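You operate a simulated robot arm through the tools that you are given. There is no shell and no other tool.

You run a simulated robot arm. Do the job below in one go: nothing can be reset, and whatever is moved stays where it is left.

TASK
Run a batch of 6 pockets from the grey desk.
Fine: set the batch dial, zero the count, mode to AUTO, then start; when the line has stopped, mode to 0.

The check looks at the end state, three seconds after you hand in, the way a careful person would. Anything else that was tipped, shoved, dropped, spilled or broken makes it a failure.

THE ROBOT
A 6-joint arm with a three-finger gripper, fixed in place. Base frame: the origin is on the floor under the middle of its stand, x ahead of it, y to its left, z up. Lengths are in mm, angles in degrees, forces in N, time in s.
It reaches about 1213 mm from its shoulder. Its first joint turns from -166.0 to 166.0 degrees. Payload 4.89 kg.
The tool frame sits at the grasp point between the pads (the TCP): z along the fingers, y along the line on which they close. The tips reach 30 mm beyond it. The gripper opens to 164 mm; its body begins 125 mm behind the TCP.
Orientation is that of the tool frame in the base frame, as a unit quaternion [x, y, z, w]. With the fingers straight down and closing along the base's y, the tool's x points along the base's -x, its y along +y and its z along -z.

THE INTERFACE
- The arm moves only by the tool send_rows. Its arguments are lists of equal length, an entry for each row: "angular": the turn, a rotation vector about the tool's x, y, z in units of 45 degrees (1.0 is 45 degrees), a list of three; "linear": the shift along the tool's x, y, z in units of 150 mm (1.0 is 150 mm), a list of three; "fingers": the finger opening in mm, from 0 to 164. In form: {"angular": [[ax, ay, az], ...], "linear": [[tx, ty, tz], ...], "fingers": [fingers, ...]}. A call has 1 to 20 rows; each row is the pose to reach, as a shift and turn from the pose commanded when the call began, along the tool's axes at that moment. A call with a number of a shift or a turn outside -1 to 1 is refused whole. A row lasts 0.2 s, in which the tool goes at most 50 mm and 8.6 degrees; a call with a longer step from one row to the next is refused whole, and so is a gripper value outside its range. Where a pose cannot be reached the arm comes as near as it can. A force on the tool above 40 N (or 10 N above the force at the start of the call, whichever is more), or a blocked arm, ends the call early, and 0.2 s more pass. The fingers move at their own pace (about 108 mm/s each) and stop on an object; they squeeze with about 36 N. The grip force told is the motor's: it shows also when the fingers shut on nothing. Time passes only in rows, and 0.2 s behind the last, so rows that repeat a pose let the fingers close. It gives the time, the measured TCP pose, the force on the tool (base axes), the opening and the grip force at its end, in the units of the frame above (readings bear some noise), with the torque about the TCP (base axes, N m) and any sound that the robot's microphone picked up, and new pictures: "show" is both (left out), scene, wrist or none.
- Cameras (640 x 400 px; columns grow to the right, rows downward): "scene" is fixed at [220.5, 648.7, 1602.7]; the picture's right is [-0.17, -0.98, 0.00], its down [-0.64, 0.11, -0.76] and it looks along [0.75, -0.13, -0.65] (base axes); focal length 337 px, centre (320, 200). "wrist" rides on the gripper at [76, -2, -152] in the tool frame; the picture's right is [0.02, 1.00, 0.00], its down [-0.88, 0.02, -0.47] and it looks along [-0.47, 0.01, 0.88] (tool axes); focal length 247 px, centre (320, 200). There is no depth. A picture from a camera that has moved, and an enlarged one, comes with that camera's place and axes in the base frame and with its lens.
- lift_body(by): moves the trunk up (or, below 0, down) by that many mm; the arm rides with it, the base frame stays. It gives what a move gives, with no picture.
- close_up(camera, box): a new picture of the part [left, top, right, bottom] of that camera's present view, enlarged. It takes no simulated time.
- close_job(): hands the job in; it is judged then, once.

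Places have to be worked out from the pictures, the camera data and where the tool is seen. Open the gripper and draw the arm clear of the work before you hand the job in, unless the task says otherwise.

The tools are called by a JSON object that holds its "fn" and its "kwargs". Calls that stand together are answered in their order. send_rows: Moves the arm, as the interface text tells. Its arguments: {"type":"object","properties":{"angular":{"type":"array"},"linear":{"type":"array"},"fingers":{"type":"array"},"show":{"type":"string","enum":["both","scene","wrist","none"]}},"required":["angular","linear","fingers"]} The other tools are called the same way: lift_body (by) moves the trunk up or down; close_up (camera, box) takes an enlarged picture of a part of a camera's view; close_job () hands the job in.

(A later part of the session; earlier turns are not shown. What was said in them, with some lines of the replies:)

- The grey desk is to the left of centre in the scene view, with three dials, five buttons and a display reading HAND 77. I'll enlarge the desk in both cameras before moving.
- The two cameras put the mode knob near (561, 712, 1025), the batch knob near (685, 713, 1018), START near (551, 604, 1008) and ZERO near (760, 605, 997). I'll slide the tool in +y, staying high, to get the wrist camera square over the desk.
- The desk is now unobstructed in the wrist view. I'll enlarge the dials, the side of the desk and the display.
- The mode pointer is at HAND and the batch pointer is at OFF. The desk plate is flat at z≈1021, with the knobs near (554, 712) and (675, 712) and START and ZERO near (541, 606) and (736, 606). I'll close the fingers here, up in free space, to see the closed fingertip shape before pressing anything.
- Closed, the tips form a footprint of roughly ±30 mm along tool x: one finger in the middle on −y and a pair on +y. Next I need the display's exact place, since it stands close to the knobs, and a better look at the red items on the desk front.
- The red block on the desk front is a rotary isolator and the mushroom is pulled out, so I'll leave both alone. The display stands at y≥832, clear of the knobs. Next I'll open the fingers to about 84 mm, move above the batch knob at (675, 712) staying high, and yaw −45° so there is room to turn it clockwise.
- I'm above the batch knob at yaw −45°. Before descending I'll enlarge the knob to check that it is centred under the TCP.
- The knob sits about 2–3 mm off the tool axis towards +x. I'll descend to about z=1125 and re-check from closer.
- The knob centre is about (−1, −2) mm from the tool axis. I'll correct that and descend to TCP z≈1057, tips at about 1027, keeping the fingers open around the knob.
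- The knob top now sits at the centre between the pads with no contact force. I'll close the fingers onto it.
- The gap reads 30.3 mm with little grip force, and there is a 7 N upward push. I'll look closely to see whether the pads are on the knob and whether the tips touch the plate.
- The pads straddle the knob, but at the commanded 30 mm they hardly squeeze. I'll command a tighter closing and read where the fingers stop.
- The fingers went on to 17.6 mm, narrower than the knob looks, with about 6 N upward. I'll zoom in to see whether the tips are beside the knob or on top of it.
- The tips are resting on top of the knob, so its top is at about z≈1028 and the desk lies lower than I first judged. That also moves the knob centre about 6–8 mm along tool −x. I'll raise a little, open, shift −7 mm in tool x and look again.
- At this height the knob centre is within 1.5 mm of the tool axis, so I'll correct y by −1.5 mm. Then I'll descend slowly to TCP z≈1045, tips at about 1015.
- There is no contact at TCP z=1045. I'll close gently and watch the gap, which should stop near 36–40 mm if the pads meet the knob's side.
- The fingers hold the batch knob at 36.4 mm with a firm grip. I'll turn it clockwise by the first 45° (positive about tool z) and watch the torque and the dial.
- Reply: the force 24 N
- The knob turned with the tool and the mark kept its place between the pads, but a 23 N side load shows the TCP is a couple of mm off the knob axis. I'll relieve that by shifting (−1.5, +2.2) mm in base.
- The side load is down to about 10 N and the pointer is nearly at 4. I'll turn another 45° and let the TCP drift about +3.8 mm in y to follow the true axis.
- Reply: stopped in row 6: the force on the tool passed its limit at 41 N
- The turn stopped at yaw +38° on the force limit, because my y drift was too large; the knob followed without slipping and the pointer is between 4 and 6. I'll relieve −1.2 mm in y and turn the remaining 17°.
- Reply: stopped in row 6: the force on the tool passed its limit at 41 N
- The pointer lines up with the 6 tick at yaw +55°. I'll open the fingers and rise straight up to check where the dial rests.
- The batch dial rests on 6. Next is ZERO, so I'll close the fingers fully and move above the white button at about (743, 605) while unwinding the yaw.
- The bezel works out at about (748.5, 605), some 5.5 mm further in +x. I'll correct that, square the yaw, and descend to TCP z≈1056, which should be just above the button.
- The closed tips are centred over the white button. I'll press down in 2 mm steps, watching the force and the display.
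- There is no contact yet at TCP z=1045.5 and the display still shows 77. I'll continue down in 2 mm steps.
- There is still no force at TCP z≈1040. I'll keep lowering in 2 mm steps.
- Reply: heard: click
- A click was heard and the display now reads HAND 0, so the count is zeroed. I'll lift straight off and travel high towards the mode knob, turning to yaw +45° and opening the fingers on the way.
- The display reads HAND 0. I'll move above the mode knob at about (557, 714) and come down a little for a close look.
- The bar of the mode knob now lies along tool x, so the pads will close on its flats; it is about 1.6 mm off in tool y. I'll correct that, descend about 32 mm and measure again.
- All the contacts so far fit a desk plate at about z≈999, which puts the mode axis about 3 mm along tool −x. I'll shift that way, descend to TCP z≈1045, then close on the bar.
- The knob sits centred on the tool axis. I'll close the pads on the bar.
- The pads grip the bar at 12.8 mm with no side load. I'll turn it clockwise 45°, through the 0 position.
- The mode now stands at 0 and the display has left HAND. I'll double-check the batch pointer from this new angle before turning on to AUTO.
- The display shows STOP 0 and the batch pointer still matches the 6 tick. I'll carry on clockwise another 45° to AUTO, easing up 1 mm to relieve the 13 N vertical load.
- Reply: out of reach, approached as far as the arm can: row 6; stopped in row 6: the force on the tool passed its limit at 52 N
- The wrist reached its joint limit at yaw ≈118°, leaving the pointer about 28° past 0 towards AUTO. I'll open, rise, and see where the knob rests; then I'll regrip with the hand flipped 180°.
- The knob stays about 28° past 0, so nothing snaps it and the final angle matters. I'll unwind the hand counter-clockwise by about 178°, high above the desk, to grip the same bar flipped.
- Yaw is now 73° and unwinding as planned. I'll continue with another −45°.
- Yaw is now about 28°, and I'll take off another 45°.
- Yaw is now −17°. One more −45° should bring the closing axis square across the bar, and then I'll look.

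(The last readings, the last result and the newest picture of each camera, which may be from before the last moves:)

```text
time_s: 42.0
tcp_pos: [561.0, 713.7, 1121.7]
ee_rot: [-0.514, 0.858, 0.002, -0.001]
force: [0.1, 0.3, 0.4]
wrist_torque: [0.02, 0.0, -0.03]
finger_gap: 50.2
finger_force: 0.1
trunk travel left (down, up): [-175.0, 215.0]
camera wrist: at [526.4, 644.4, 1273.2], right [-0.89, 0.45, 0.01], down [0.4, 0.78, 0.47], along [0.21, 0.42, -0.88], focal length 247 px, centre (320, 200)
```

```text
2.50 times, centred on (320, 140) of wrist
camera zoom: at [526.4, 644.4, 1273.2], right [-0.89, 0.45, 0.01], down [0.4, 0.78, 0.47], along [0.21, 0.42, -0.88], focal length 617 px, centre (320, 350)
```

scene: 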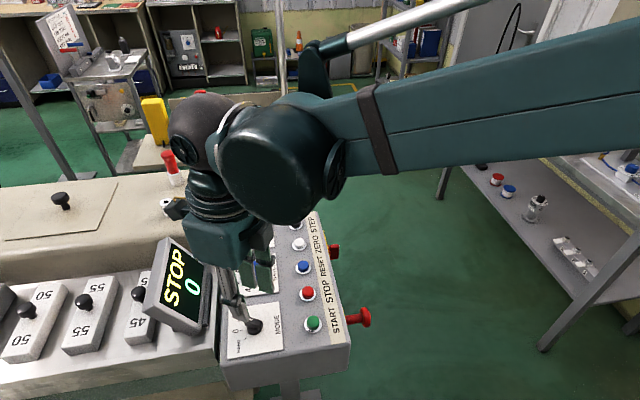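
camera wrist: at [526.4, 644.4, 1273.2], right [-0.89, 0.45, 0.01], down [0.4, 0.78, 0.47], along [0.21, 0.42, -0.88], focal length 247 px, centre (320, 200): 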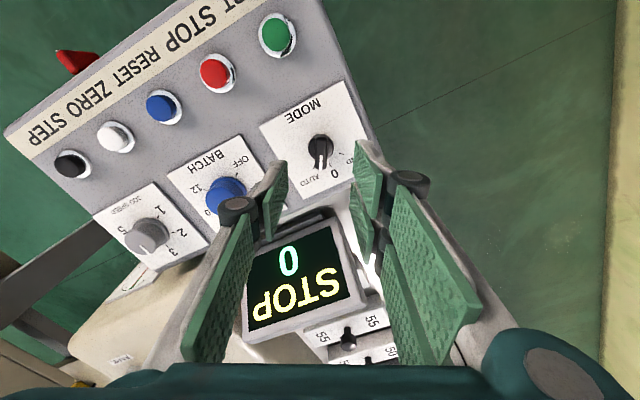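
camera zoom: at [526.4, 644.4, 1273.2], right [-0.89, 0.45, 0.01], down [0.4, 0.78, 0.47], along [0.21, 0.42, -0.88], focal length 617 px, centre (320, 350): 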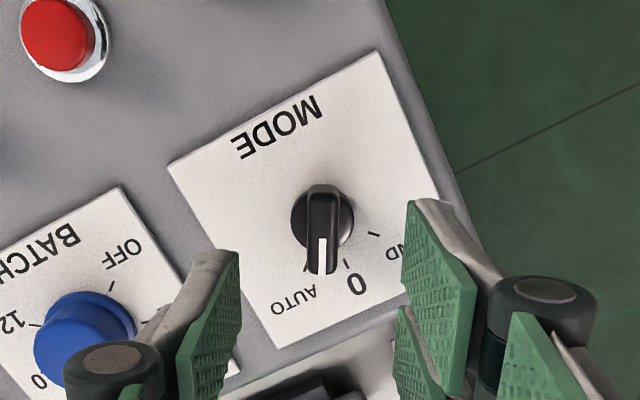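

The bar is square to the closing axis and centred within 1–2 mm. I'll make the small correction and descend to TCP z≈1046 with the fingers open.

{"fn": "send_rows", "kwargs": {"angular": [[0, 0, 0], [0, 0, 0], [0, 0, 0], [0, 0, 0], [0, 0, 0]], "linear": [[-0.005, 0.004, 0.15], [-0.005, 0.004, 0.3], [-0.005, 0.004, 0.42], [-0.005, 0.004, 0.5], [-0.005, 0.004, 0.5]], "fingers": [50, 50, 50, 50, 50], "show": "wrist"}}

{"fn": "close_up", "kwargs": {"camera": "wrist", "box": [240, 90, 400, 250]}}

```text
time_s: 43.2
tcp_pos: [559.0, 715.9, 1046.8]
ee_rot: [-0.513, 0.858, 0.002, -0.001]
force: [0.7, 0.7, -0.2]
wrist_torque: [-0.06, 0.0, 0.02]
finger_gap: 50.1
finger_force: 0.1
trunk travel left (down, up): [-175.0, 215.0]
camera wrist: at [525.3, 646.4, 1198.4], right [-0.89, 0.45, 0.01], down [0.4, 0.78, 0.47], along [0.21, 0.42, -0.88], focal length 247 px, centre (320, 200)
```

wrist: 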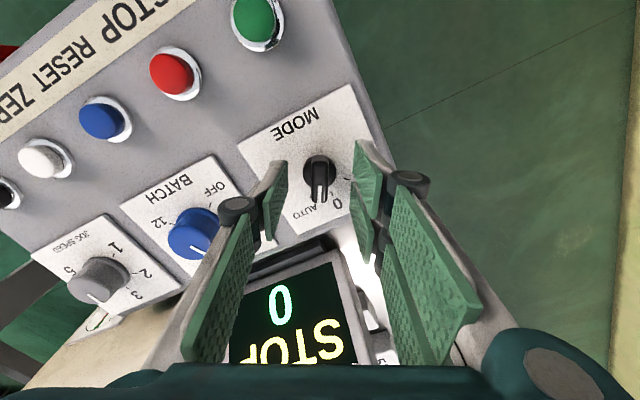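

```text
2.50 times, centred on (320, 170) of wrist
camera zoom: at [525.3, 646.4, 1198.4], right [-0.89, 0.45, 0.01], down [0.4, 0.78, 0.47], along [0.21, 0.42, -0.88], focal length 617 px, centre (320, 275)
```

zoom: 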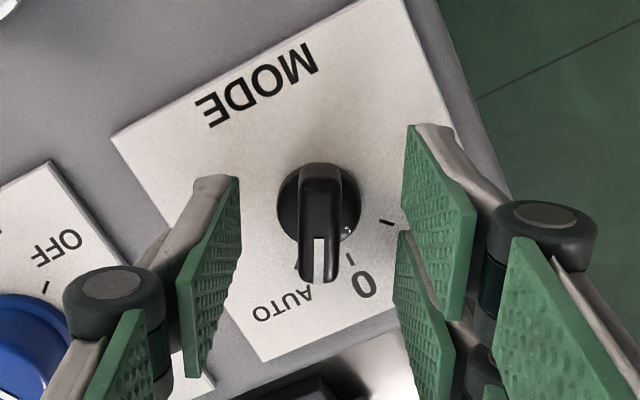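

The knob is within about 1.5 mm of the axis. I'll nudge −1.5 mm in tool x and close on the bar.

{"fn": "send_rows", "kwargs": {"angular": [[0, 0, 0], [0, 0, 0], [0, 0, 0], [0, 0, 0], [0, 0, 0]], "linear": [[-0.01, -0.003, 0], [-0.01, -0.003, 0], [-0.01, -0.003, 0], [-0.01, -0.003, 0], [-0.01, -0.003, 0]], "fingers": [40, 25, 15, 8, 8], "show": "wrist"}}

{"fn": "close_up", "kwargs": {"camera": "wrist", "box": [240, 90, 400, 250]}}

```text
time_s: 44.4
tcp_pos: [560.2, 715.3, 1045.6]
ee_rot: [-0.514, 0.858, 0.002, -0.001]
force: [-1.2, -0.5, 0.0]
wrist_torque: [-0.07, 0.05, 0.01]
finger_gap: 12.8
finger_force: 45.0
trunk travel left (down, up): [-175.0, 215.0]
camera wrist: at [526.1, 647.4, 1198.2], right [-0.89, 0.45, 0.01], down [0.4, 0.78, 0.47], along [0.21, 0.42, -0.88], focal length 247 px, centre (320, 200)
```

wrist: 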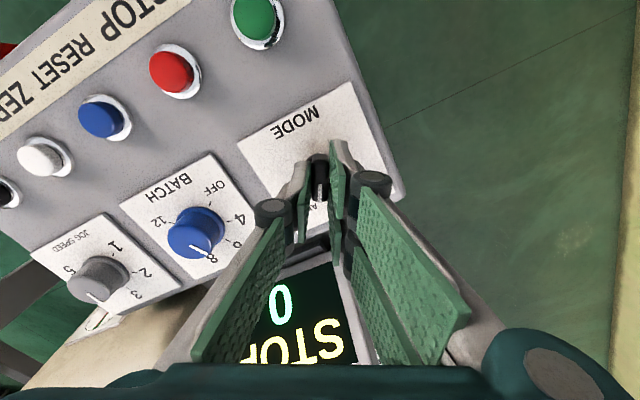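

```text
2.50 times, centred on (320, 170) of wrist
camera zoom: at [526.1, 647.4, 1198.2], right [-0.89, 0.45, 0.01], down [0.4, 0.78, 0.47], along [0.21, 0.42, -0.88], focal length 617 px, centre (320, 275)
```

zoom: 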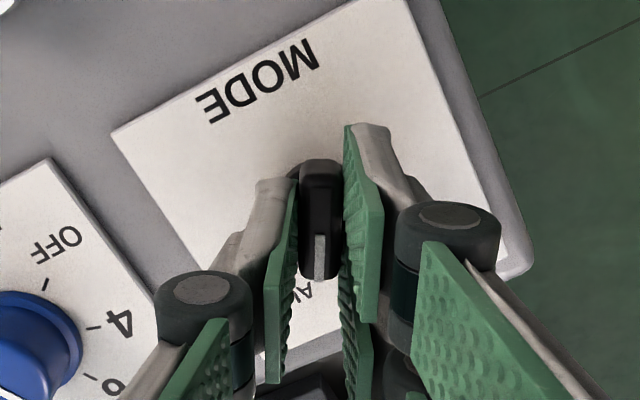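

The grip holds at 12.8 mm. I'll turn clockwise the remaining 17° to AUTO.

{"fn": "send_rows", "kwargs": {"angular": [[0, 0, 0.1], [0, 0, 0.2], [0, 0, 0.3], [0, 0, 0.385], [0, 0, 0.385]], "linear": [[0, 0, 0], [0, 0, 0], [0, 0, 0], [0, 0, 0], [0, 0, 0]], "fingers": [8, 8, 8, 8, 8]}}

{"fn": "close_up", "kwargs": {"camera": "wrist", "box": [240, 90, 400, 250]}}

{"fn": "close_up", "kwargs": {"camera": "scene", "box": [140, 220, 250, 340]}}

```text
time_s: 45.6
tcp_pos: [561.0, 715.9, 1044.8]
ee_rot: [-0.378, 0.926, 0.003, -0.002]
force: [3.9, 17.0, 18.5]
wrist_torque: [0.64, -0.24, 0.4]
finger_gap: 13.0
finger_force: 45.2
trunk travel left (down, up): [-175.0, 215.0]
camera wrist: at [507.6, 660.5, 1198.2], right [-0.71, 0.7, 0.01], down [0.62, 0.63, 0.47], along [0.33, 0.34, -0.88], focal length 247 px, centre (320, 200)
```

scene: 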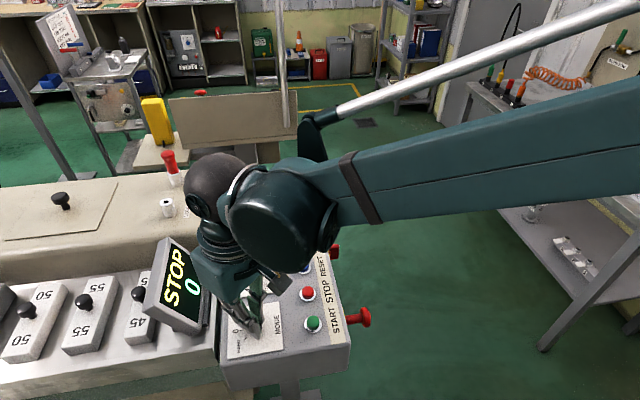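
wrist: 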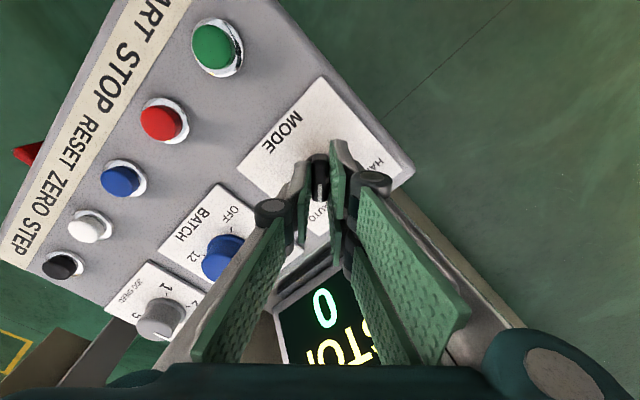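

```text
2.50 times, centred on (320, 170) of wrist
camera zoom: at [507.6, 660.5, 1198.2], right [-0.71, 0.7, 0.01], down [0.62, 0.63, 0.47], along [0.33, 0.34, -0.88], focal length 617 px, centre (320, 275)
```

zoom: 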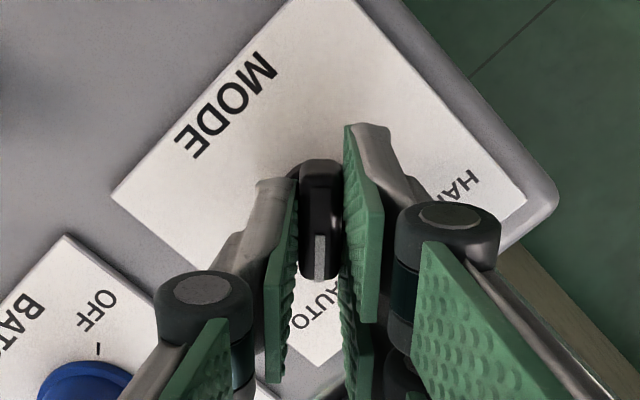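

```text
3.33 times, centred on (195, 280) of scene
camera zoom: at [220.5, 648.7, 1602.7], right [-0.17, -0.98, 0.0], down [-0.64, 0.11, -0.76], along [0.75, -0.13, -0.65], focal length 1123 px, centre (737, -67)
```

zoom: 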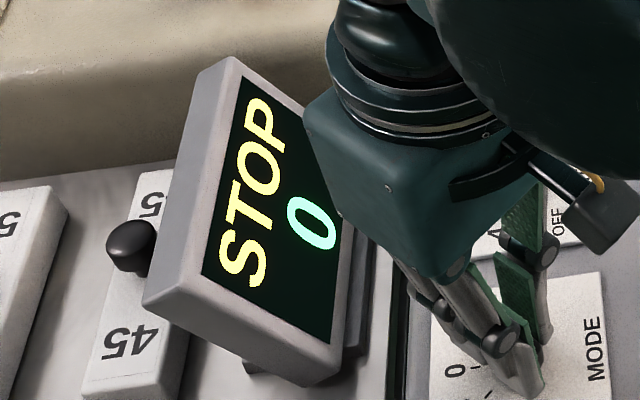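

Yaw is −44.4° with a 0.4 N·m resisting torque, which suggests the knob met its end stop at AUTO. I'll release, rise, and check the pointer and display.

{"fn": "send_rows", "kwargs": {"angular": [[0, 0, 0], [0, 0, 0], [0, 0, 0], [0, 0, 0], [0, 0, 0], [0, 0, 0]], "linear": [[0, 0, 0], [0, 0, 0], [0, 0, -0.1], [0, 0, -0.3], [0, 0, -0.55], [0, 0, -0.55]], "fingers": [25, 50, 50, 50, 50, 50]}}

{"fn": "close_up", "kwargs": {"camera": "wrist", "box": [240, 60, 400, 220]}}

{"fn": "close_up", "kwargs": {"camera": "scene", "box": [130, 220, 250, 340]}}

```text
time_s: 47.0
tcp_pos: [560.8, 714.3, 1129.0]
ee_rot: [-0.378, 0.926, 0.003, -0.002]
force: [0.2, 0.9, 0.6]
wrist_torque: [0.04, -0.07, 0.02]
finger_gap: 50.1
finger_force: 0.1
trunk travel left (down, up): [-175.0, 215.0]
camera wrist: at [508.0, 659.9, 1281.7], right [-0.72, 0.7, 0.01], down [0.62, 0.63, 0.47], along [0.33, 0.34, -0.88], focal length 247 px, centre (320, 200)
```

scene: 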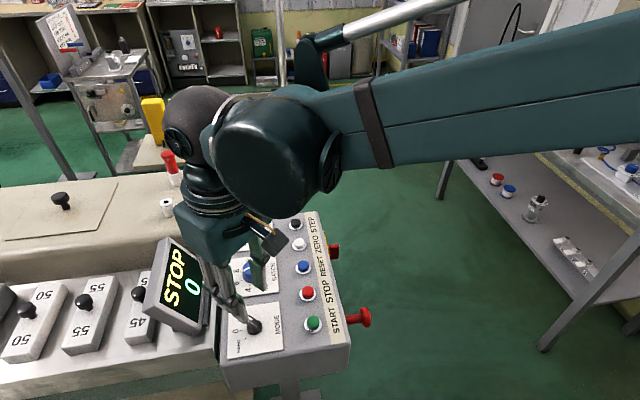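
wrist: 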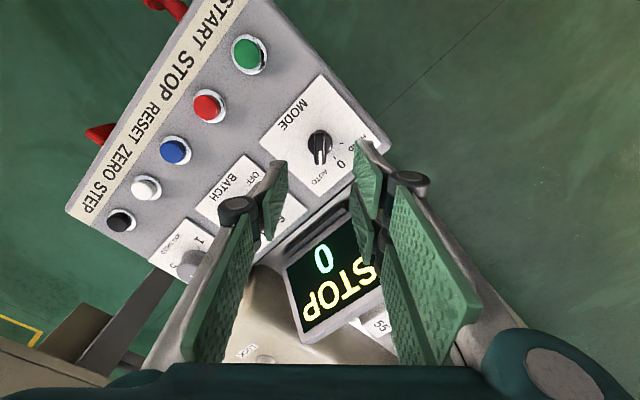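

```text
2.50 times, centred on (320, 140) of wrist
camera zoom: at [508.0, 659.9, 1281.7], right [-0.72, 0.7, 0.01], down [0.62, 0.63, 0.47], along [0.33, 0.34, -0.88], focal length 617 px, centre (320, 350)
```

zoom: 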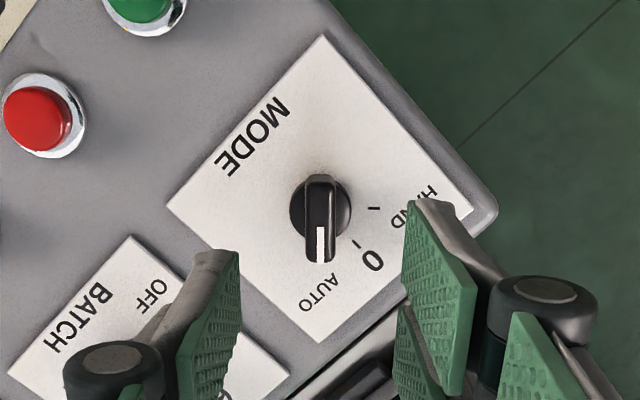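

```text
3.33 times, centred on (190, 280) of scene
camera zoom: at [220.5, 648.7, 1602.7], right [-0.17, -0.98, 0.0], down [-0.64, 0.11, -0.76], along [0.75, -0.13, -0.65], focal length 1123 px, centre (753, -67)
```

zoom: 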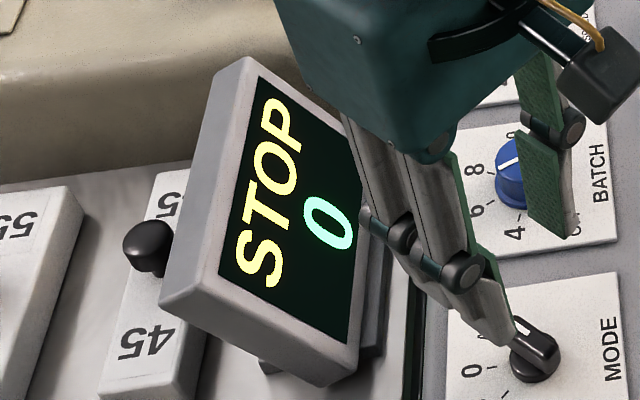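

The pointer is on AUTO and the display shows STOP 0, waiting for a start. I'll close the fingers and move above the green START button at about (548, 605), squaring the yaw as I go.

{"fn": "send_rows", "kwargs": {"angular": [[0, 0, 0.16], [0, 0, 0.33], [0, 0, 0.5], [0, 0, 0.66], [0, 0, 0.83], [0, 0, 0.987], [0, 0, 0.987]], "linear": [[0.1, -0.08, 0], [0.2, -0.16, 0], [0.3, -0.24, 0], [0.4, -0.32, 0.05], [0.5, -0.4, 0.12], [0.569, -0.459, 0.19], [0.569, -0.459, 0.19]], "fingers": [40, 20, 0, 0, 0, 0, 0]}}

{"fn": "close_up", "kwargs": {"camera": "wrist", "box": [250, 90, 390, 230]}}

{"fn": "close_up", "kwargs": {"camera": "scene", "box": [230, 220, 390, 370]}}

```text
time_s: 48.6
tcp_pos: [548.6, 605.2, 1100.9]
ee_rot: [0.0, 1.0, 0.0, -0.002]
force: [0.2, -0.2, 0.4]
wrist_torque: [0.0, 0.0, 0.0]
finger_gap: 0.1
finger_force: 36.1
trunk travel left (down, up): [-175.0, 215.0]
camera wrist: at [473.2, 603.1, 1252.3], right [-0.02, 1.0, 0.0], down [0.88, 0.02, 0.47], along [0.47, 0.01, -0.88], focal length 247 px, centre (320, 200)
```

scene: 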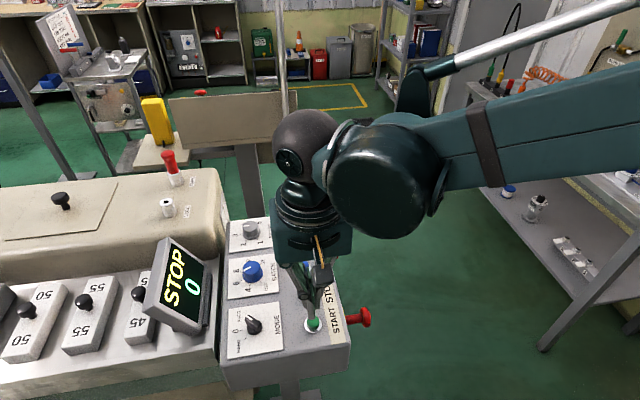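
wrist: 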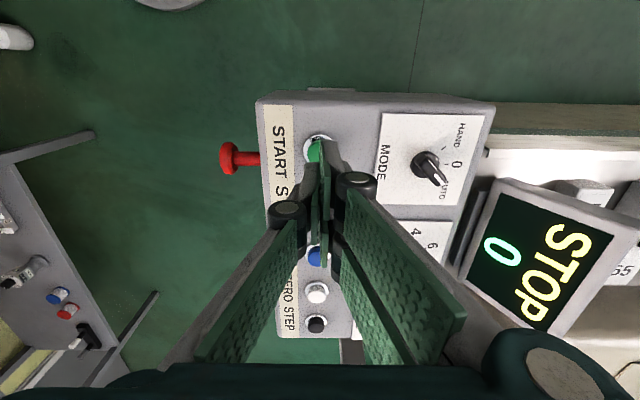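

```text
2.86 times, centred on (320, 160) of wrist
camera zoom: at [473.2, 603.1, 1252.3], right [-0.02, 1.0, 0.0], down [0.88, 0.02, 0.47], along [0.47, 0.01, -0.88], focal length 706 px, centre (320, 314)
```

zoom: 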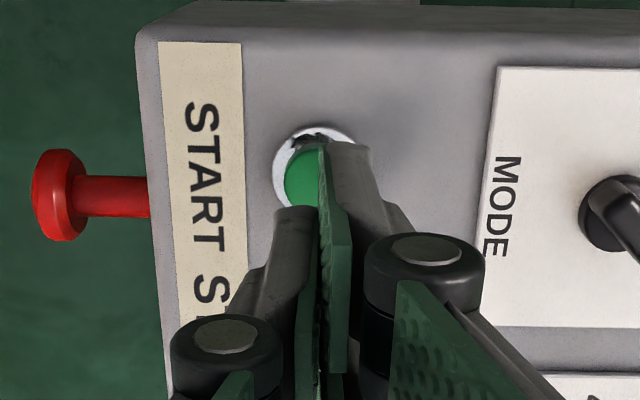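

```text
2.67 times, centred on (310, 295) of scene
camera zoom: at [220.5, 648.7, 1602.7], right [-0.17, -0.98, 0.0], down [-0.64, 0.11, -0.76], along [0.75, -0.13, -0.65], focal length 898 px, centre (347, -53)
```

zoom: 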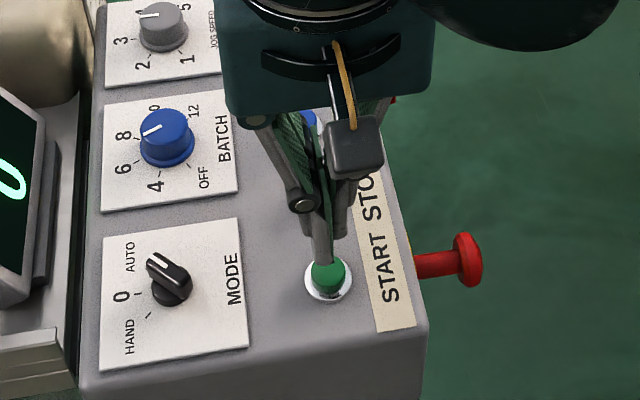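

The bezel is about 2–3 mm off (−x, −y), so I'll correct that and descend to TCP z≈1046, just above the button.

{"fn": "send_rows", "kwargs": {"angular": [[0, 0, 0], [0, 0, 0], [0, 0, 0], [0, 0, 0], [0, 0, 0]], "linear": [[0.02, -0.01, 0.12], [0.02, -0.01, 0.24], [0.02, -0.01, 0.32], [0.02, -0.01, 0.365], [0.02, -0.01, 0.365]], "fingers": [0, 0, 0, 0, 0], "show": "wrist"}}

{"fn": "close_up", "kwargs": {"camera": "wrist", "box": [250, 100, 390, 240]}}

{"fn": "close_up", "kwargs": {"camera": "scene", "box": [230, 220, 390, 370]}}

```text
time_s: 49.8
tcp_pos: [544.4, 604.6, 1045.7]
ee_rot: [0.0, 1.0, 0.001, -0.002]
force: [0.0, 0.0, -0.4]
wrist_torque: [0.01, 0.01, -0.01]
finger_gap: 0.0
finger_force: 36.3
trunk travel left (down, up): [-175.0, 215.0]
camera wrist: at [469.7, 602.5, 1197.1], right [-0.02, 1.0, 0.0], down [0.88, 0.02, 0.47], along [0.47, 0.01, -0.88], focal length 247 px, centre (320, 200)
```

wrist: 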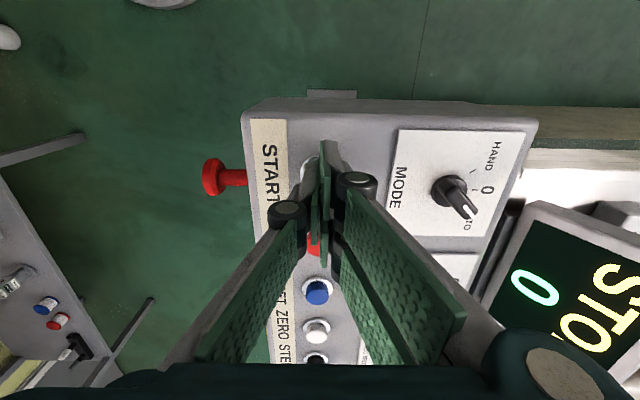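

```text
2.86 times, centred on (320, 170) of wrist
camera zoom: at [469.7, 602.5, 1197.1], right [-0.02, 1.0, 0.0], down [0.88, 0.02, 0.47], along [0.47, 0.01, -0.88], focal length 706 px, centre (320, 286)
```

zoom: 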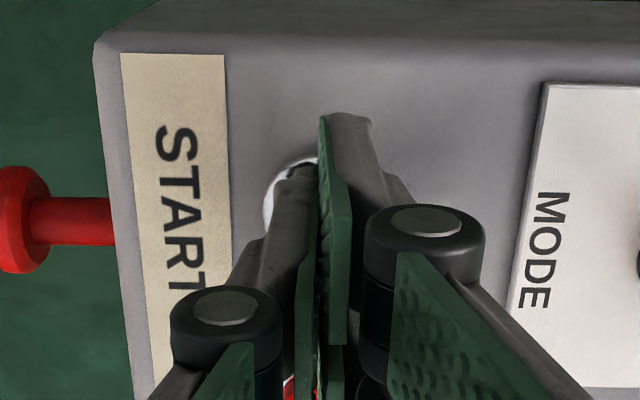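

```text
2.67 times, centred on (310, 295) of scene
camera zoom: at [220.5, 648.7, 1602.7], right [-0.17, -0.98, 0.0], down [-0.64, 0.11, -0.76], along [0.75, -0.13, -0.65], focal length 898 px, centre (347, -53)
```

zoom: 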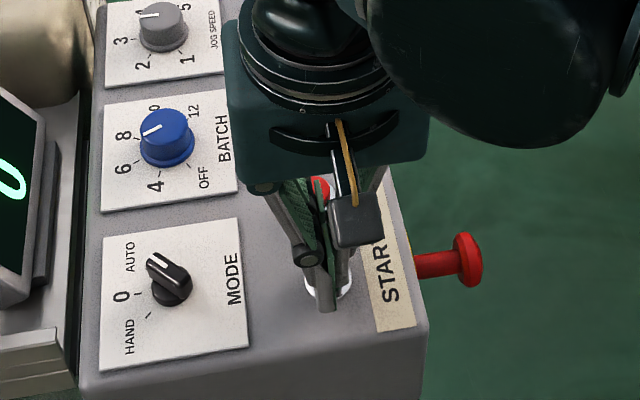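

The alignment matches the ZERO press. I'll press START down in 2 mm steps to about z=1033, then lift straight off.

{"fn": "send_rows", "kwargs": {"angular": [[0, 0, 0], [0, 0, 0], [0, 0, 0], [0, 0, 0], [0, 0, 0], [0, 0, 0], [0, 0, 0]], "linear": [[0, 0, 0.02], [0, 0, 0.04], [0, 0, 0.053], [0, 0, 0.066], [0, 0, 0.078], [0, 0, 0.084], [0, 0, 0.084]], "fingers": [0, 0, 0, 0, 0, 0, 0], "show": "scene"}}

{"fn": "close_up", "kwargs": {"camera": "scene", "box": [130, 220, 250, 340]}}

```text
time_s: 51.4
tcp_pos: [545.3, 603.9, 1033.7]
ee_rot: [0.0, 1.0, 0.002, -0.002]
force: [3.6, 10.3, 24.2]
wrist_torque: [0.26, -0.19, 0.04]
finger_gap: 6.0
finger_force: 45.1
trunk travel left (down, up): [-175.0, 215.0]
heard: click
```

scene: 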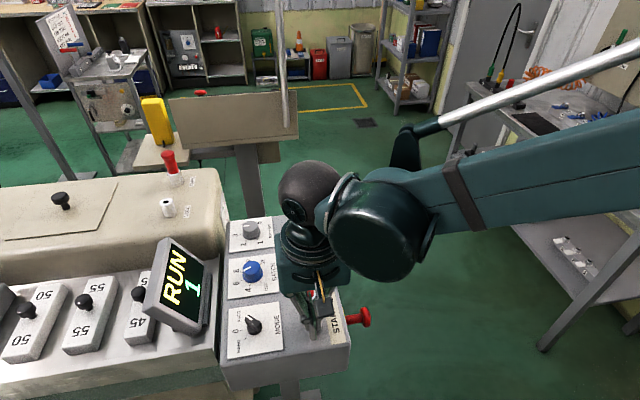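

```text
3.33 times, centred on (190, 280) of scene
camera zoom: at [220.5, 648.7, 1602.7], right [-0.17, -0.98, 0.0], down [-0.64, 0.11, -0.76], along [0.75, -0.13, -0.65], focal length 1123 px, centre (753, -67)
```

zoom: 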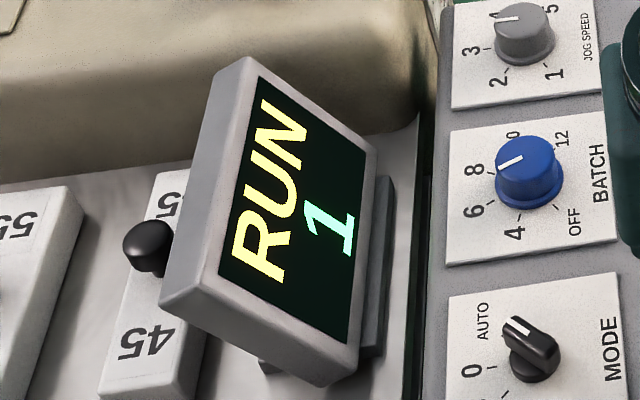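

The click came and the display shows RUN 1, so the line is running. I'll lift straight off the button and watch the count.

{"fn": "send_rows", "kwargs": {"angular": [[0, 0, 0], [0, 0, 0], [0, 0, 0], [0, 0, 0]], "linear": [[0, 0, -0.1], [0, 0, -0.35], [0, 0, -0.6], [0, 0, -0.6]], "fingers": [0, 0, 0, 0], "show": "scene"}}

{"fn": "close_up", "kwargs": {"camera": "scene", "box": [130, 220, 250, 340]}}

```text
time_s: 52.4
tcp_pos: [545.3, 603.7, 1122.1]
ee_rot: [0.0, 1.0, 0.001, -0.003]
force: [0.0, -0.4, -0.8]
wrist_torque: [0.05, -0.02, 0.02]
finger_gap: 0.2
finger_force: 44.2
trunk travel left (down, up): [-175.0, 215.0]
```

scene: 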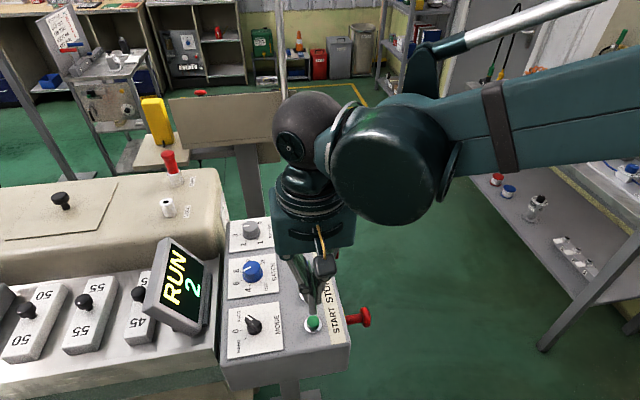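

```text
3.33 times, centred on (190, 280) of scene
camera zoom: at [220.5, 648.7, 1602.7], right [-0.17, -0.98, 0.0], down [-0.64, 0.11, -0.76], along [0.75, -0.13, -0.65], focal length 1123 px, centre (753, -67)
```

zoom: 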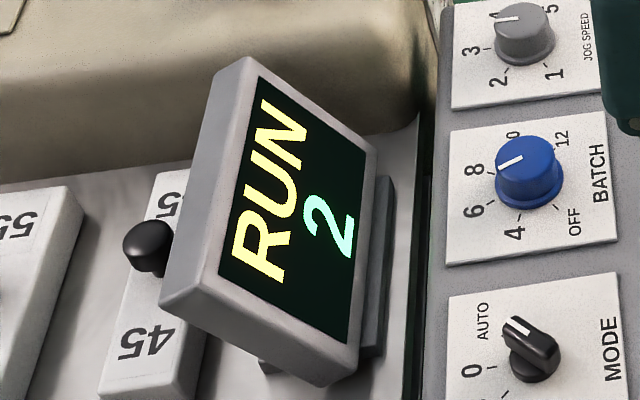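

The count is 2 and rises about once a second. I'll hold still and wait a few seconds.

{"fn": "send_rows", "kwargs": {"angular": [[0, 0, 0], [0, 0, 0], [0, 0, 0], [0, 0, 0], [0, 0, 0], [0, 0, 0], [0, 0, 0], [0, 0, 0], [0, 0, 0], [0, 0, 0], [0, 0, 0], [0, 0, 0]], "linear": [[0, 0, 0], [0, 0, 0], [0, 0, 0], [0, 0, 0], [0, 0, 0], [0, 0, 0], [0, 0, 0], [0, 0, 0], [0, 0, 0], [0, 0, 0], [0, 0, 0], [0, 0, 0]], "fingers": [0, 0, 0, 0, 0, 0, 0, 0, 0, 0, 0, 0], "show": "scene"}}

```text
time_s: 55.0
tcp_pos: [545.9, 603.3, 1121.6]
ee_rot: [0.0, 1.0, 0.001, -0.003]
force: [-0.4, 0.8, 0.3]
wrist_torque: [0.02, 0.04, 0.0]
finger_gap: 0.1
finger_force: 45.0
trunk travel left (down, up): [-175.0, 215.0]
```

scene: 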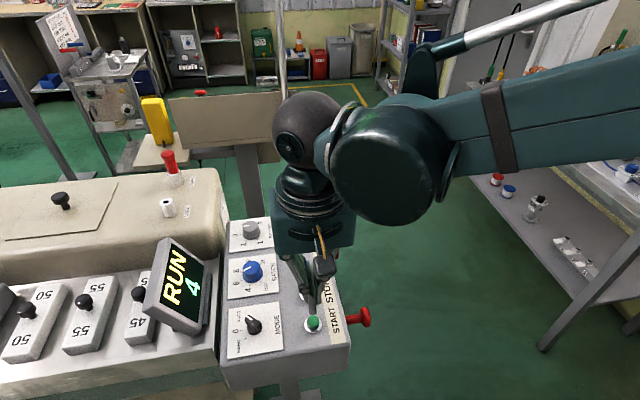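

The display shows RUN 4. I'll keep waiting, still holding clear.

{"fn": "send_rows", "kwargs": {"angular": [[0, 0, 0], [0, 0, 0], [0, 0, 0], [0, 0, 0], [0, 0, 0], [0, 0, 0], [0, 0, 0], [0, 0, 0], [0, 0, 0], [0, 0, 0], [0, 0, 0], [0, 0, 0], [0, 0, 0]], "linear": [[0, 0, 0], [0, 0, 0], [0, 0, 0], [0, 0, 0], [0, 0, 0], [0, 0, 0], [0, 0, 0], [0, 0, 0], [0, 0, 0], [0, 0, 0], [0, 0, 0], [0, 0, 0], [0, 0, 0]], "fingers": [0, 0, 0, 0, 0, 0, 0, 0, 0, 0, 0, 0, 0], "show": "scene"}}

{"fn": "close_up", "kwargs": {"camera": "scene", "box": [130, 220, 250, 340]}}

```text
time_s: 57.8
tcp_pos: [545.0, 605.6, 1122.1]
ee_rot: [0.0, 1.0, 0.0, -0.002]
force: [0.3, -0.1, -0.4]
wrist_torque: [0.0, -0.02, -0.02]
finger_gap: 0.0
finger_force: 44.9
trunk travel left (down, up): [-175.0, 215.0]
```

scene: 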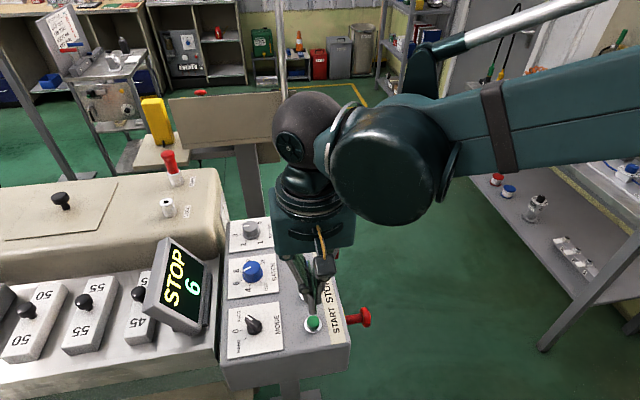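

```text
3.33 times, centred on (190, 280) of scene
camera zoom: at [220.5, 648.7, 1602.7], right [-0.17, -0.98, 0.0], down [-0.64, 0.11, -0.76], along [0.75, -0.13, -0.65], focal length 1123 px, centre (753, -67)
```

zoom: 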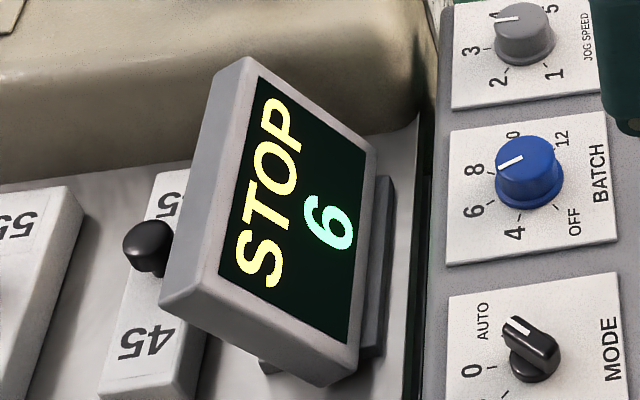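

The display shows STOP 6: the batch is complete and the line has stopped. Now mode goes to 0, so I'll move back above the mode knob at about (561, 714) with yaw −45° and the fingers open.

{"fn": "send_rows", "kwargs": {"angular": [[0, 0, -0.16], [0, 0, -0.33], [0, 0, -0.5], [0, 0, -0.66], [0, 0, -0.83], [0, 0, -1.0], [0, 0, -1.0]], "linear": [[-0.02, 0.12, 0], [-0.04, 0.25, 0], [-0.06, 0.38, 0], [-0.08, 0.5, 0], [-0.1, 0.62, 0], [-0.107, 0.733, 0], [-0.107, 0.733, 0]], "fingers": [0, 20, 40, 50, 50, 50, 50]}}

{"fn": "close_up", "kwargs": {"camera": "wrist", "box": [240, 60, 400, 220]}}

```text
time_s: 59.4
tcp_pos: [562.4, 714.6, 1122.6]
ee_rot: [-0.384, 0.923, 0.003, -0.001]
force: [-0.6, -0.2, -0.4]
wrist_torque: [-0.01, 0.0, -0.02]
finger_gap: 50.1
finger_force: 0.2
trunk travel left (down, up): [-175.0, 215.0]
camera wrist: at [510.5, 658.4, 1275.4], right [-0.72, 0.69, 0.01], down [0.61, 0.64, 0.47], along [0.32, 0.34, -0.88], focal length 247 px, centre (320, 200)
```

scene: 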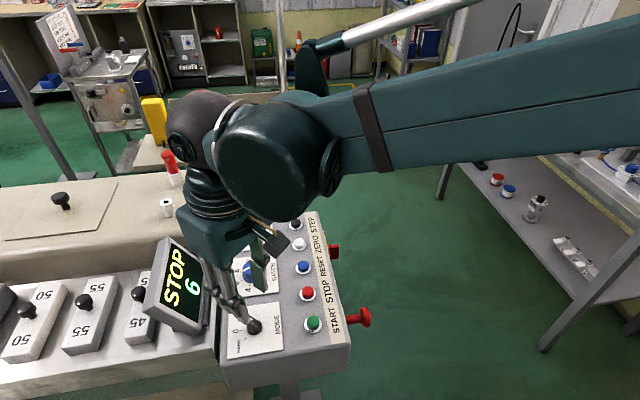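
wrist: 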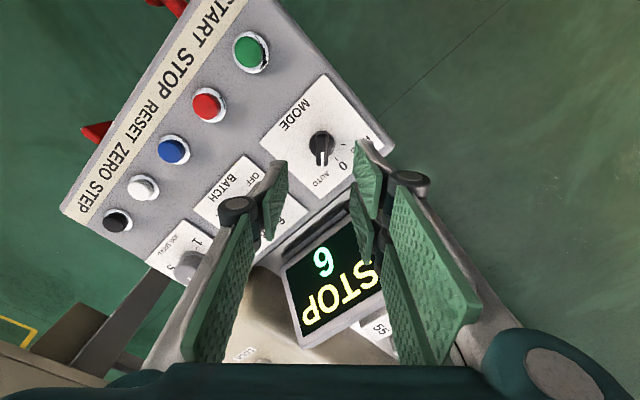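

```text
2.50 times, centred on (320, 140) of wrist
camera zoom: at [510.5, 658.4, 1275.4], right [-0.72, 0.69, 0.01], down [0.61, 0.64, 0.47], along [0.32, 0.34, -0.88], focal length 617 px, centre (320, 350)
```

zoom: 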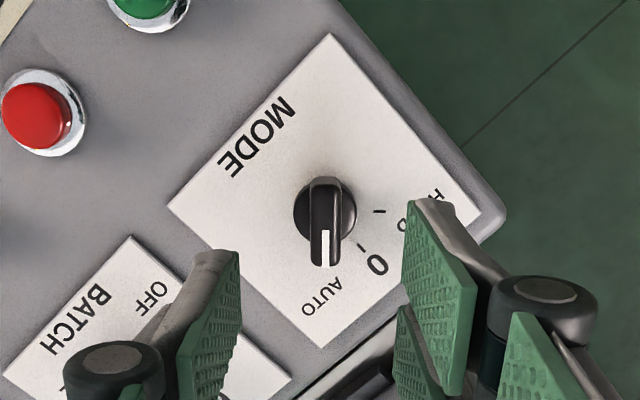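

The count holds at STOP 6. I'll correct about 2 mm and descend onto the mode knob at TCP z≈1046.

{"fn": "send_rows", "kwargs": {"angular": [[0, 0, 0], [0, 0, 0], [0, 0, 0], [0, 0, 0], [0, 0, 0]], "linear": [[0.008, 0.012, 0.15], [0.008, 0.012, 0.3], [0.008, 0.012, 0.42], [0.008, 0.012, 0.51], [0.008, 0.012, 0.51]], "fingers": [50, 50, 50, 50, 50], "show": "wrist"}}

{"fn": "close_up", "kwargs": {"camera": "wrist", "box": [240, 90, 400, 250]}}

```text
time_s: 60.6
tcp_pos: [560.2, 715.2, 1045.9]
ee_rot: [-0.383, 0.924, 0.002, -0.002]
force: [0.6, -0.6, 0.1]
wrist_torque: [-0.04, 0.04, 0.01]
finger_gap: 49.8
finger_force: 0.0
trunk travel left (down, up): [-175.0, 215.0]
camera wrist: at [507.1, 659.5, 1197.8], right [-0.72, 0.69, 0.01], down [0.61, 0.64, 0.47], along [0.32, 0.34, -0.88], focal length 247 px, centre (320, 200)
```

wrist: 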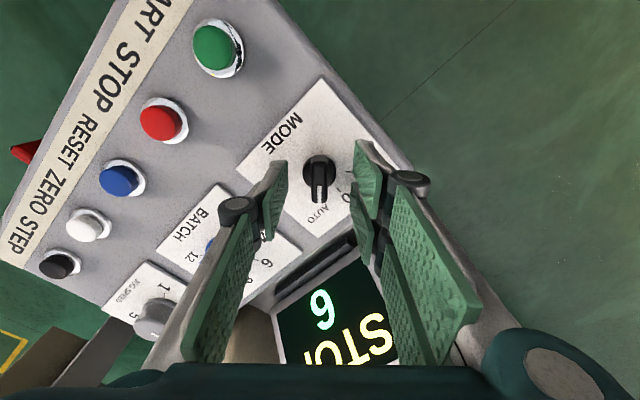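

```text
2.50 times, centred on (320, 170) of wrist
camera zoom: at [507.1, 659.5, 1197.8], right [-0.72, 0.69, 0.01], down [0.61, 0.64, 0.47], along [0.32, 0.34, -0.88], focal length 617 px, centre (320, 275)
```

zoom: 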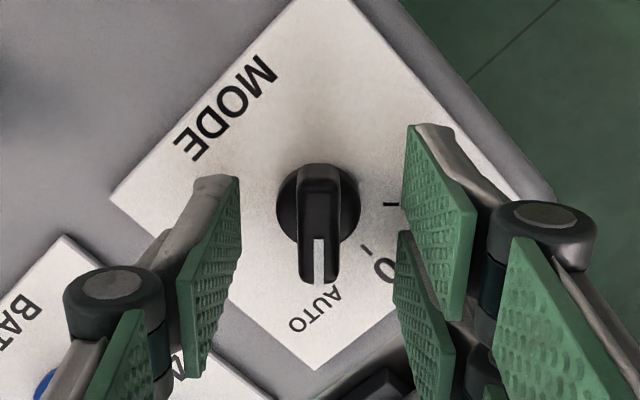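

The knob is centred between the pads with no contact force. I'll close on the bar.

{"fn": "send_rows", "kwargs": {"angular": [[0, 0, 0], [0, 0, 0], [0, 0, 0], [0, 0, 0], [0, 0, 0]], "linear": [[0, 0, 0], [0, 0, 0], [0, 0, 0], [0, 0, 0], [0, 0, 0]], "fingers": [40, 25, 15, 8, 8], "show": "wrist"}}

```text
time_s: 61.8
tcp_pos: [559.7, 714.8, 1045.3]
ee_rot: [-0.383, 0.924, 0.003, -0.002]
force: [0.8, -5.7, -2.8]
wrist_torque: [-0.26, 0.0, 0.0]
finger_gap: 12.9
finger_force: 44.5
trunk travel left (down, up): [-175.0, 215.0]
camera wrist: at [507.3, 659.1, 1197.9], right [-0.72, 0.69, 0.01], down [0.61, 0.64, 0.47], along [0.32, 0.34, -0.88], focal length 247 px, centre (320, 200)
```

wrist: 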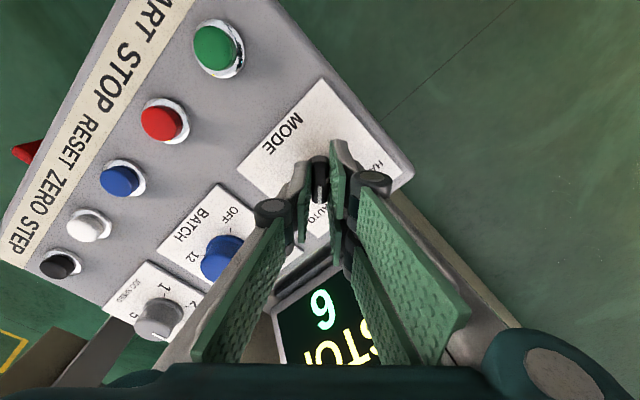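

The grip holds at 12.9 mm and yaw is −45.0°. I'll turn counter-clockwise by exactly 45° to bring the pointer from AUTO to 0.

{"fn": "send_rows", "kwargs": {"angular": [[0, 0, -0.15], [0, 0, -0.3], [0, 0, -0.45], [0, 0, -0.6], [0, 0, -0.75], [0, 0, -0.9], [0, 0, -1.0], [0, 0, -1.0]], "linear": [[0, 0, 0], [0, 0, 0], [0, 0, 0], [0, 0, 0], [0, 0, 0], [0, 0, 0], [0, 0, 0], [0, 0, 0]], "fingers": [8, 8, 8, 8, 8, 8, 8, 8]}}

{"fn": "close_up", "kwargs": {"camera": "wrist", "box": [240, 90, 400, 250]}}

```text
time_s: 63.6
tcp_pos: [560.2, 714.7, 1045.1]
ee_rot: [0.708, -0.706, -0.002, 0.001]
force: [3.7, -19.0, -16.5]
wrist_torque: [-1.07, -0.17, 0.02]
finger_gap: 12.8
finger_force: 45.4
trunk travel left (down, up): [-175.0, 215.0]
camera wrist: at [562.1, 637.9, 1197.7], right [-1.0, -0.02, 0.01], down [-0.02, 0.88, 0.48], along [-0.02, 0.47, -0.88], focal length 247 px, centre (320, 200)
```

scene: 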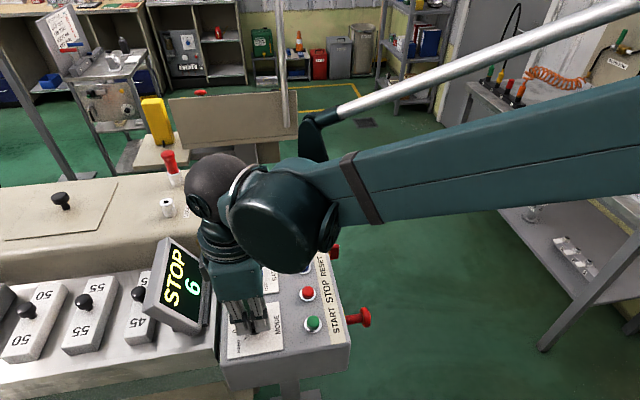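
wrist: 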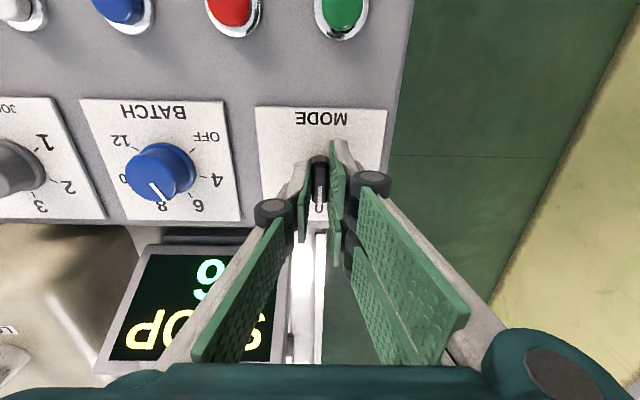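

```text
2.50 times, centred on (320, 170) of wrist
camera zoom: at [562.1, 637.9, 1197.7], right [-1.0, -0.02, 0.01], down [-0.02, 0.88, 0.48], along [-0.02, 0.47, -0.88], focal length 617 px, centre (320, 275)
```

zoom: 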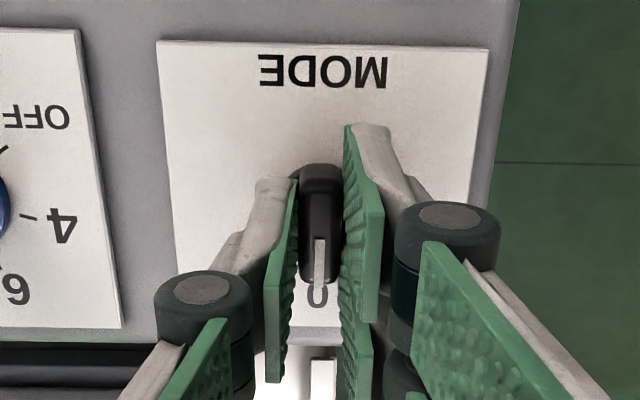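

The hand stands at yaw −90° with the mark over 0. I'll release gently, rise, and verify the pointer.

{"fn": "send_rows", "kwargs": {"angular": [[0, 0, 0], [0, 0, 0], [0, 0, 0], [0, 0, 0], [0, 0, 0], [0, 0, 0], [0, 0, 0]], "linear": [[0, 0, 0], [0, 0, 0], [0, 0, -0.1], [0, 0, -0.3], [0, 0, -0.6], [0, 0, -0.9], [0, 0, -0.9]], "fingers": [25, 50, 50, 50, 50, 60, 60]}}

{"fn": "close_up", "kwargs": {"camera": "wrist", "box": [240, 60, 400, 220]}}

{"fn": "close_up", "kwargs": {"camera": "scene", "box": [130, 210, 330, 370]}}

```text
time_s: 65.2
tcp_pos: [558.3, 712.5, 1181.0]
ee_rot: [0.707, -0.707, -0.004, 0.001]
force: [-0.7, -1.3, 0.1]
wrist_torque: [0.05, -0.03, 0.03]
finger_gap: 59.6
finger_force: 0.1
trunk travel left (down, up): [-175.0, 215.0]
camera wrist: at [562.0, 636.1, 1333.6], right [-1.0, -0.02, 0.0], down [-0.02, 0.88, 0.48], along [-0.01, 0.48, -0.88], focal length 247 px, centre (320, 200)
```

scene: 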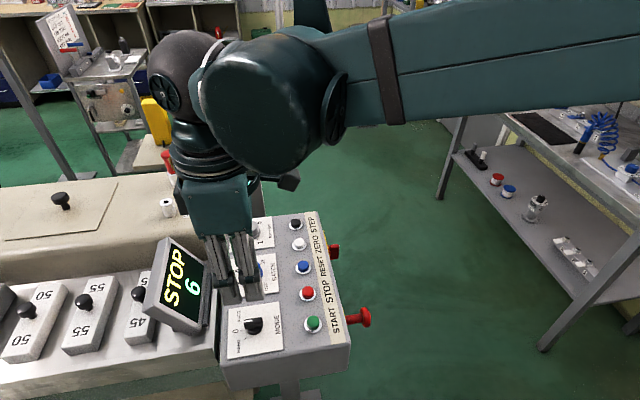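
wrist: 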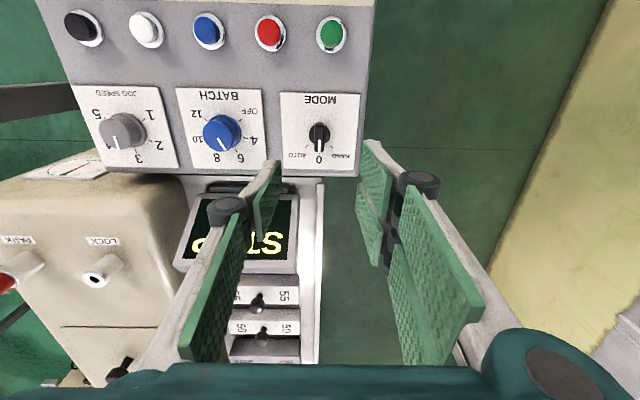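

```text
2.50 times, centred on (320, 140) of wrist
camera zoom: at [562.0, 636.1, 1333.6], right [-1.0, -0.02, 0.0], down [-0.02, 0.88, 0.48], along [-0.01, 0.48, -0.88], focal length 617 px, centre (320, 350)
```

zoom: 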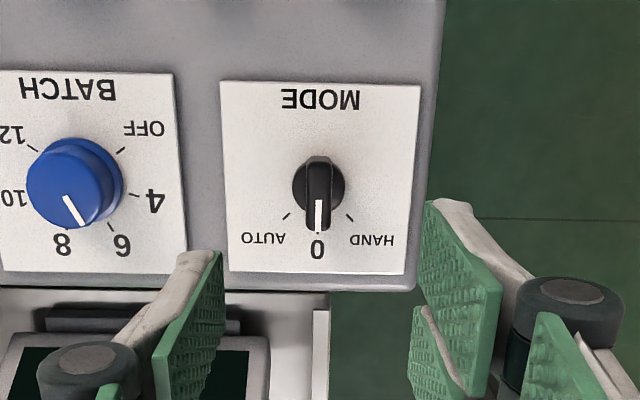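

```text
2.50 times, centred on (230, 290) of scene
camera zoom: at [220.5, 648.7, 1602.7], right [-0.17, -0.98, 0.0], down [-0.64, 0.11, -0.76], along [0.75, -0.13, -0.65], focal length 842 px, centre (545, -25)
```

zoom: 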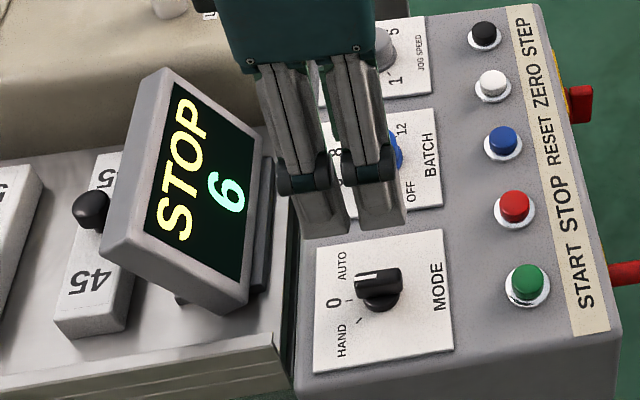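

The mode pointer is squarely on 0, the batch is on 6 and the display reads STOP 6. I'll draw the arm up and away from the desk with the gripper open.

{"fn": "send_rows", "kwargs": {"angular": [[0, 0, 0], [0, 0, 0], [0, 0, 0], [0, 0, 0], [0, 0, 0], [0, 0, 0], [0, 0, 0], [0, 0, 0]], "linear": [[0, 0, -0.3], [0, 0, -0.6], [0, 0, -0.9], [0.25, 0, -1.0], [0.5, 0, -1.0], [0.75, 0, -1.0], [1.0, 0, -1.0], [1.0, 0, -1.0]], "fingers": [60, 60, 60, 80, 110, 140, 160, 160]}}

{"fn": "close_up", "kwargs": {"camera": "scene", "box": [130, 200, 380, 370]}}

```text
time_s: 67.0
tcp_pos: [560.8, 563.5, 1332.7]
ee_rot: [-0.707, 0.707, 0.003, -0.001]
force: [0.3, -1.6, 0.0]
wrist_torque: [0.14, -0.08, 0.0]
finger_gap: 159.9
finger_force: 0.1
trunk travel left (down, up): [-175.0, 215.0]
camera wrist: at [562.8, 486.7, 1484.5], right [-1.0, -0.02, 0.0], down [-0.02, 0.88, 0.48], along [-0.01, 0.48, -0.88], focal length 247 px, centre (320, 200)
```

scene: 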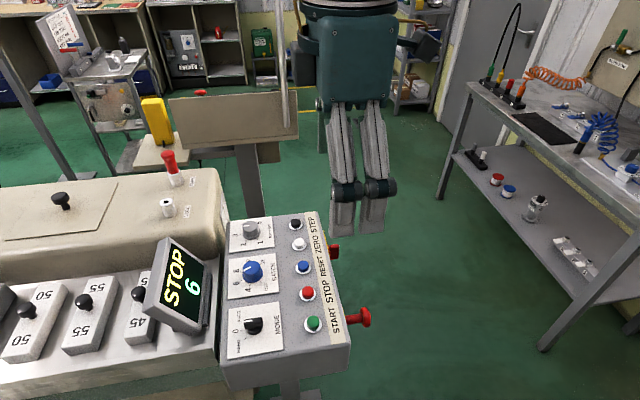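
wrist: 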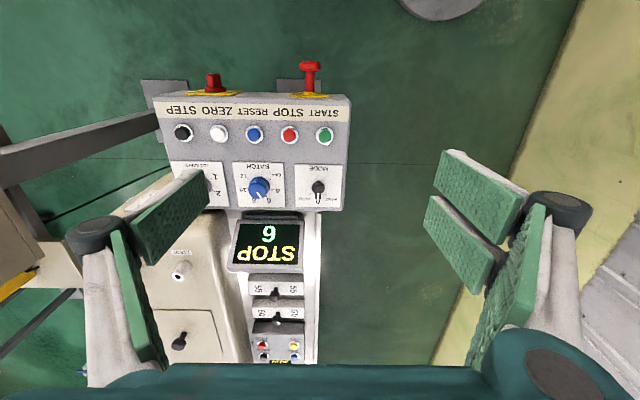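

```text
2.35 times, centred on (255, 285) of scene
camera zoom: at [220.5, 648.7, 1602.7], right [-0.17, -0.98, 0.0], down [-0.64, 0.11, -0.76], along [0.75, -0.13, -0.65], focal length 793 px, centre (473, 0)
```

zoom: 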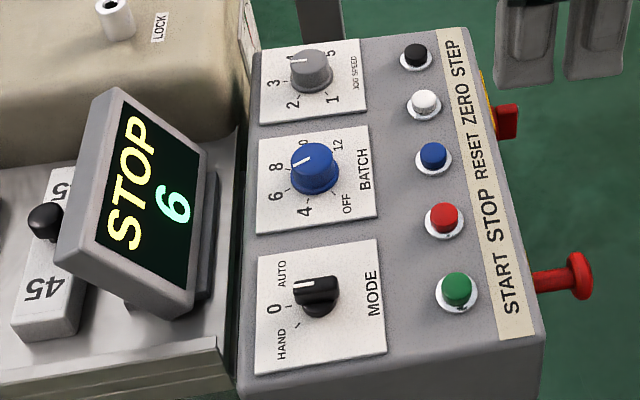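

All the controls read as wanted: batch on 6, mode on 0, display STOP 6, jog speed and the other fittings unchanged. I'll move a little further clear of the desk before handing in.

{"fn": "send_rows", "kwargs": {"angular": [[0, 0, 0], [0, 0, 0], [0, 0, 0], [0, 0, 0]], "linear": [[0.25, 0, -0.05], [0.5, 0, -0.1], [0.7, 0, -0.15], [0.7, 0, -0.15]], "fingers": [160, 160, 160, 160], "show": "scene"}}

```text
time_s: 68.0
tcp_pos: [561.0, 458.5, 1353.1]
ee_rot: [0.707, -0.707, -0.004, 0.001]
force: [-0.4, -0.4, -0.3]
wrist_torque: [0.17, -0.09, 0.03]
finger_gap: 159.9
finger_force: 0.0
trunk travel left (down, up): [-175.0, 215.0]
```

scene: 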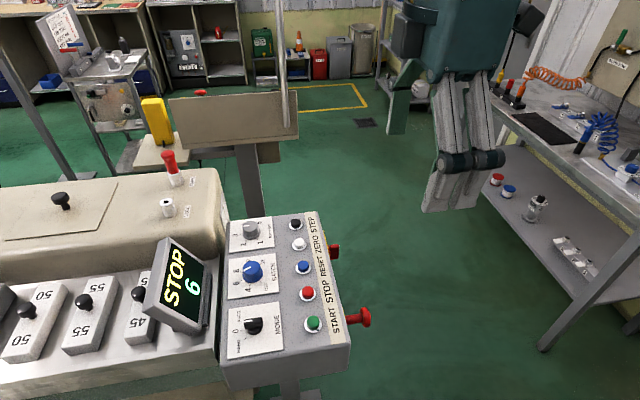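

The arm is clear, the gripper is open, the line is stopped with a count of 6, and mode is at 0. I'm handing the job in.

{"fn": "close_job", "kwargs": {}}

```text
The job is handed in.
```

The batch of 6 pockets ran from the grey desk. The line stopped by itself with the display reading STOP 6, and I've handed the job in.

- **Batch dial:** set from OFF to 6.
- **Count:** zeroed from 77 with the white ZERO button before the run.
- **Mode:** turned from HAND to AUTO, then to 0 once the line had stopped. The turn to AUTO took two grips because the wrist reached its joint limit partway.
- **Start:** the green START button was pressed once, with the count at 0.

While feeling out the height of the batch dial, I first closed the fingers on top of the knob. They pressed on it with about 7 N, and the dial did not move. The emergency stop, the isolator handle and the jog speed dial were not touched. The arm is clear of the desk with the gripper open.
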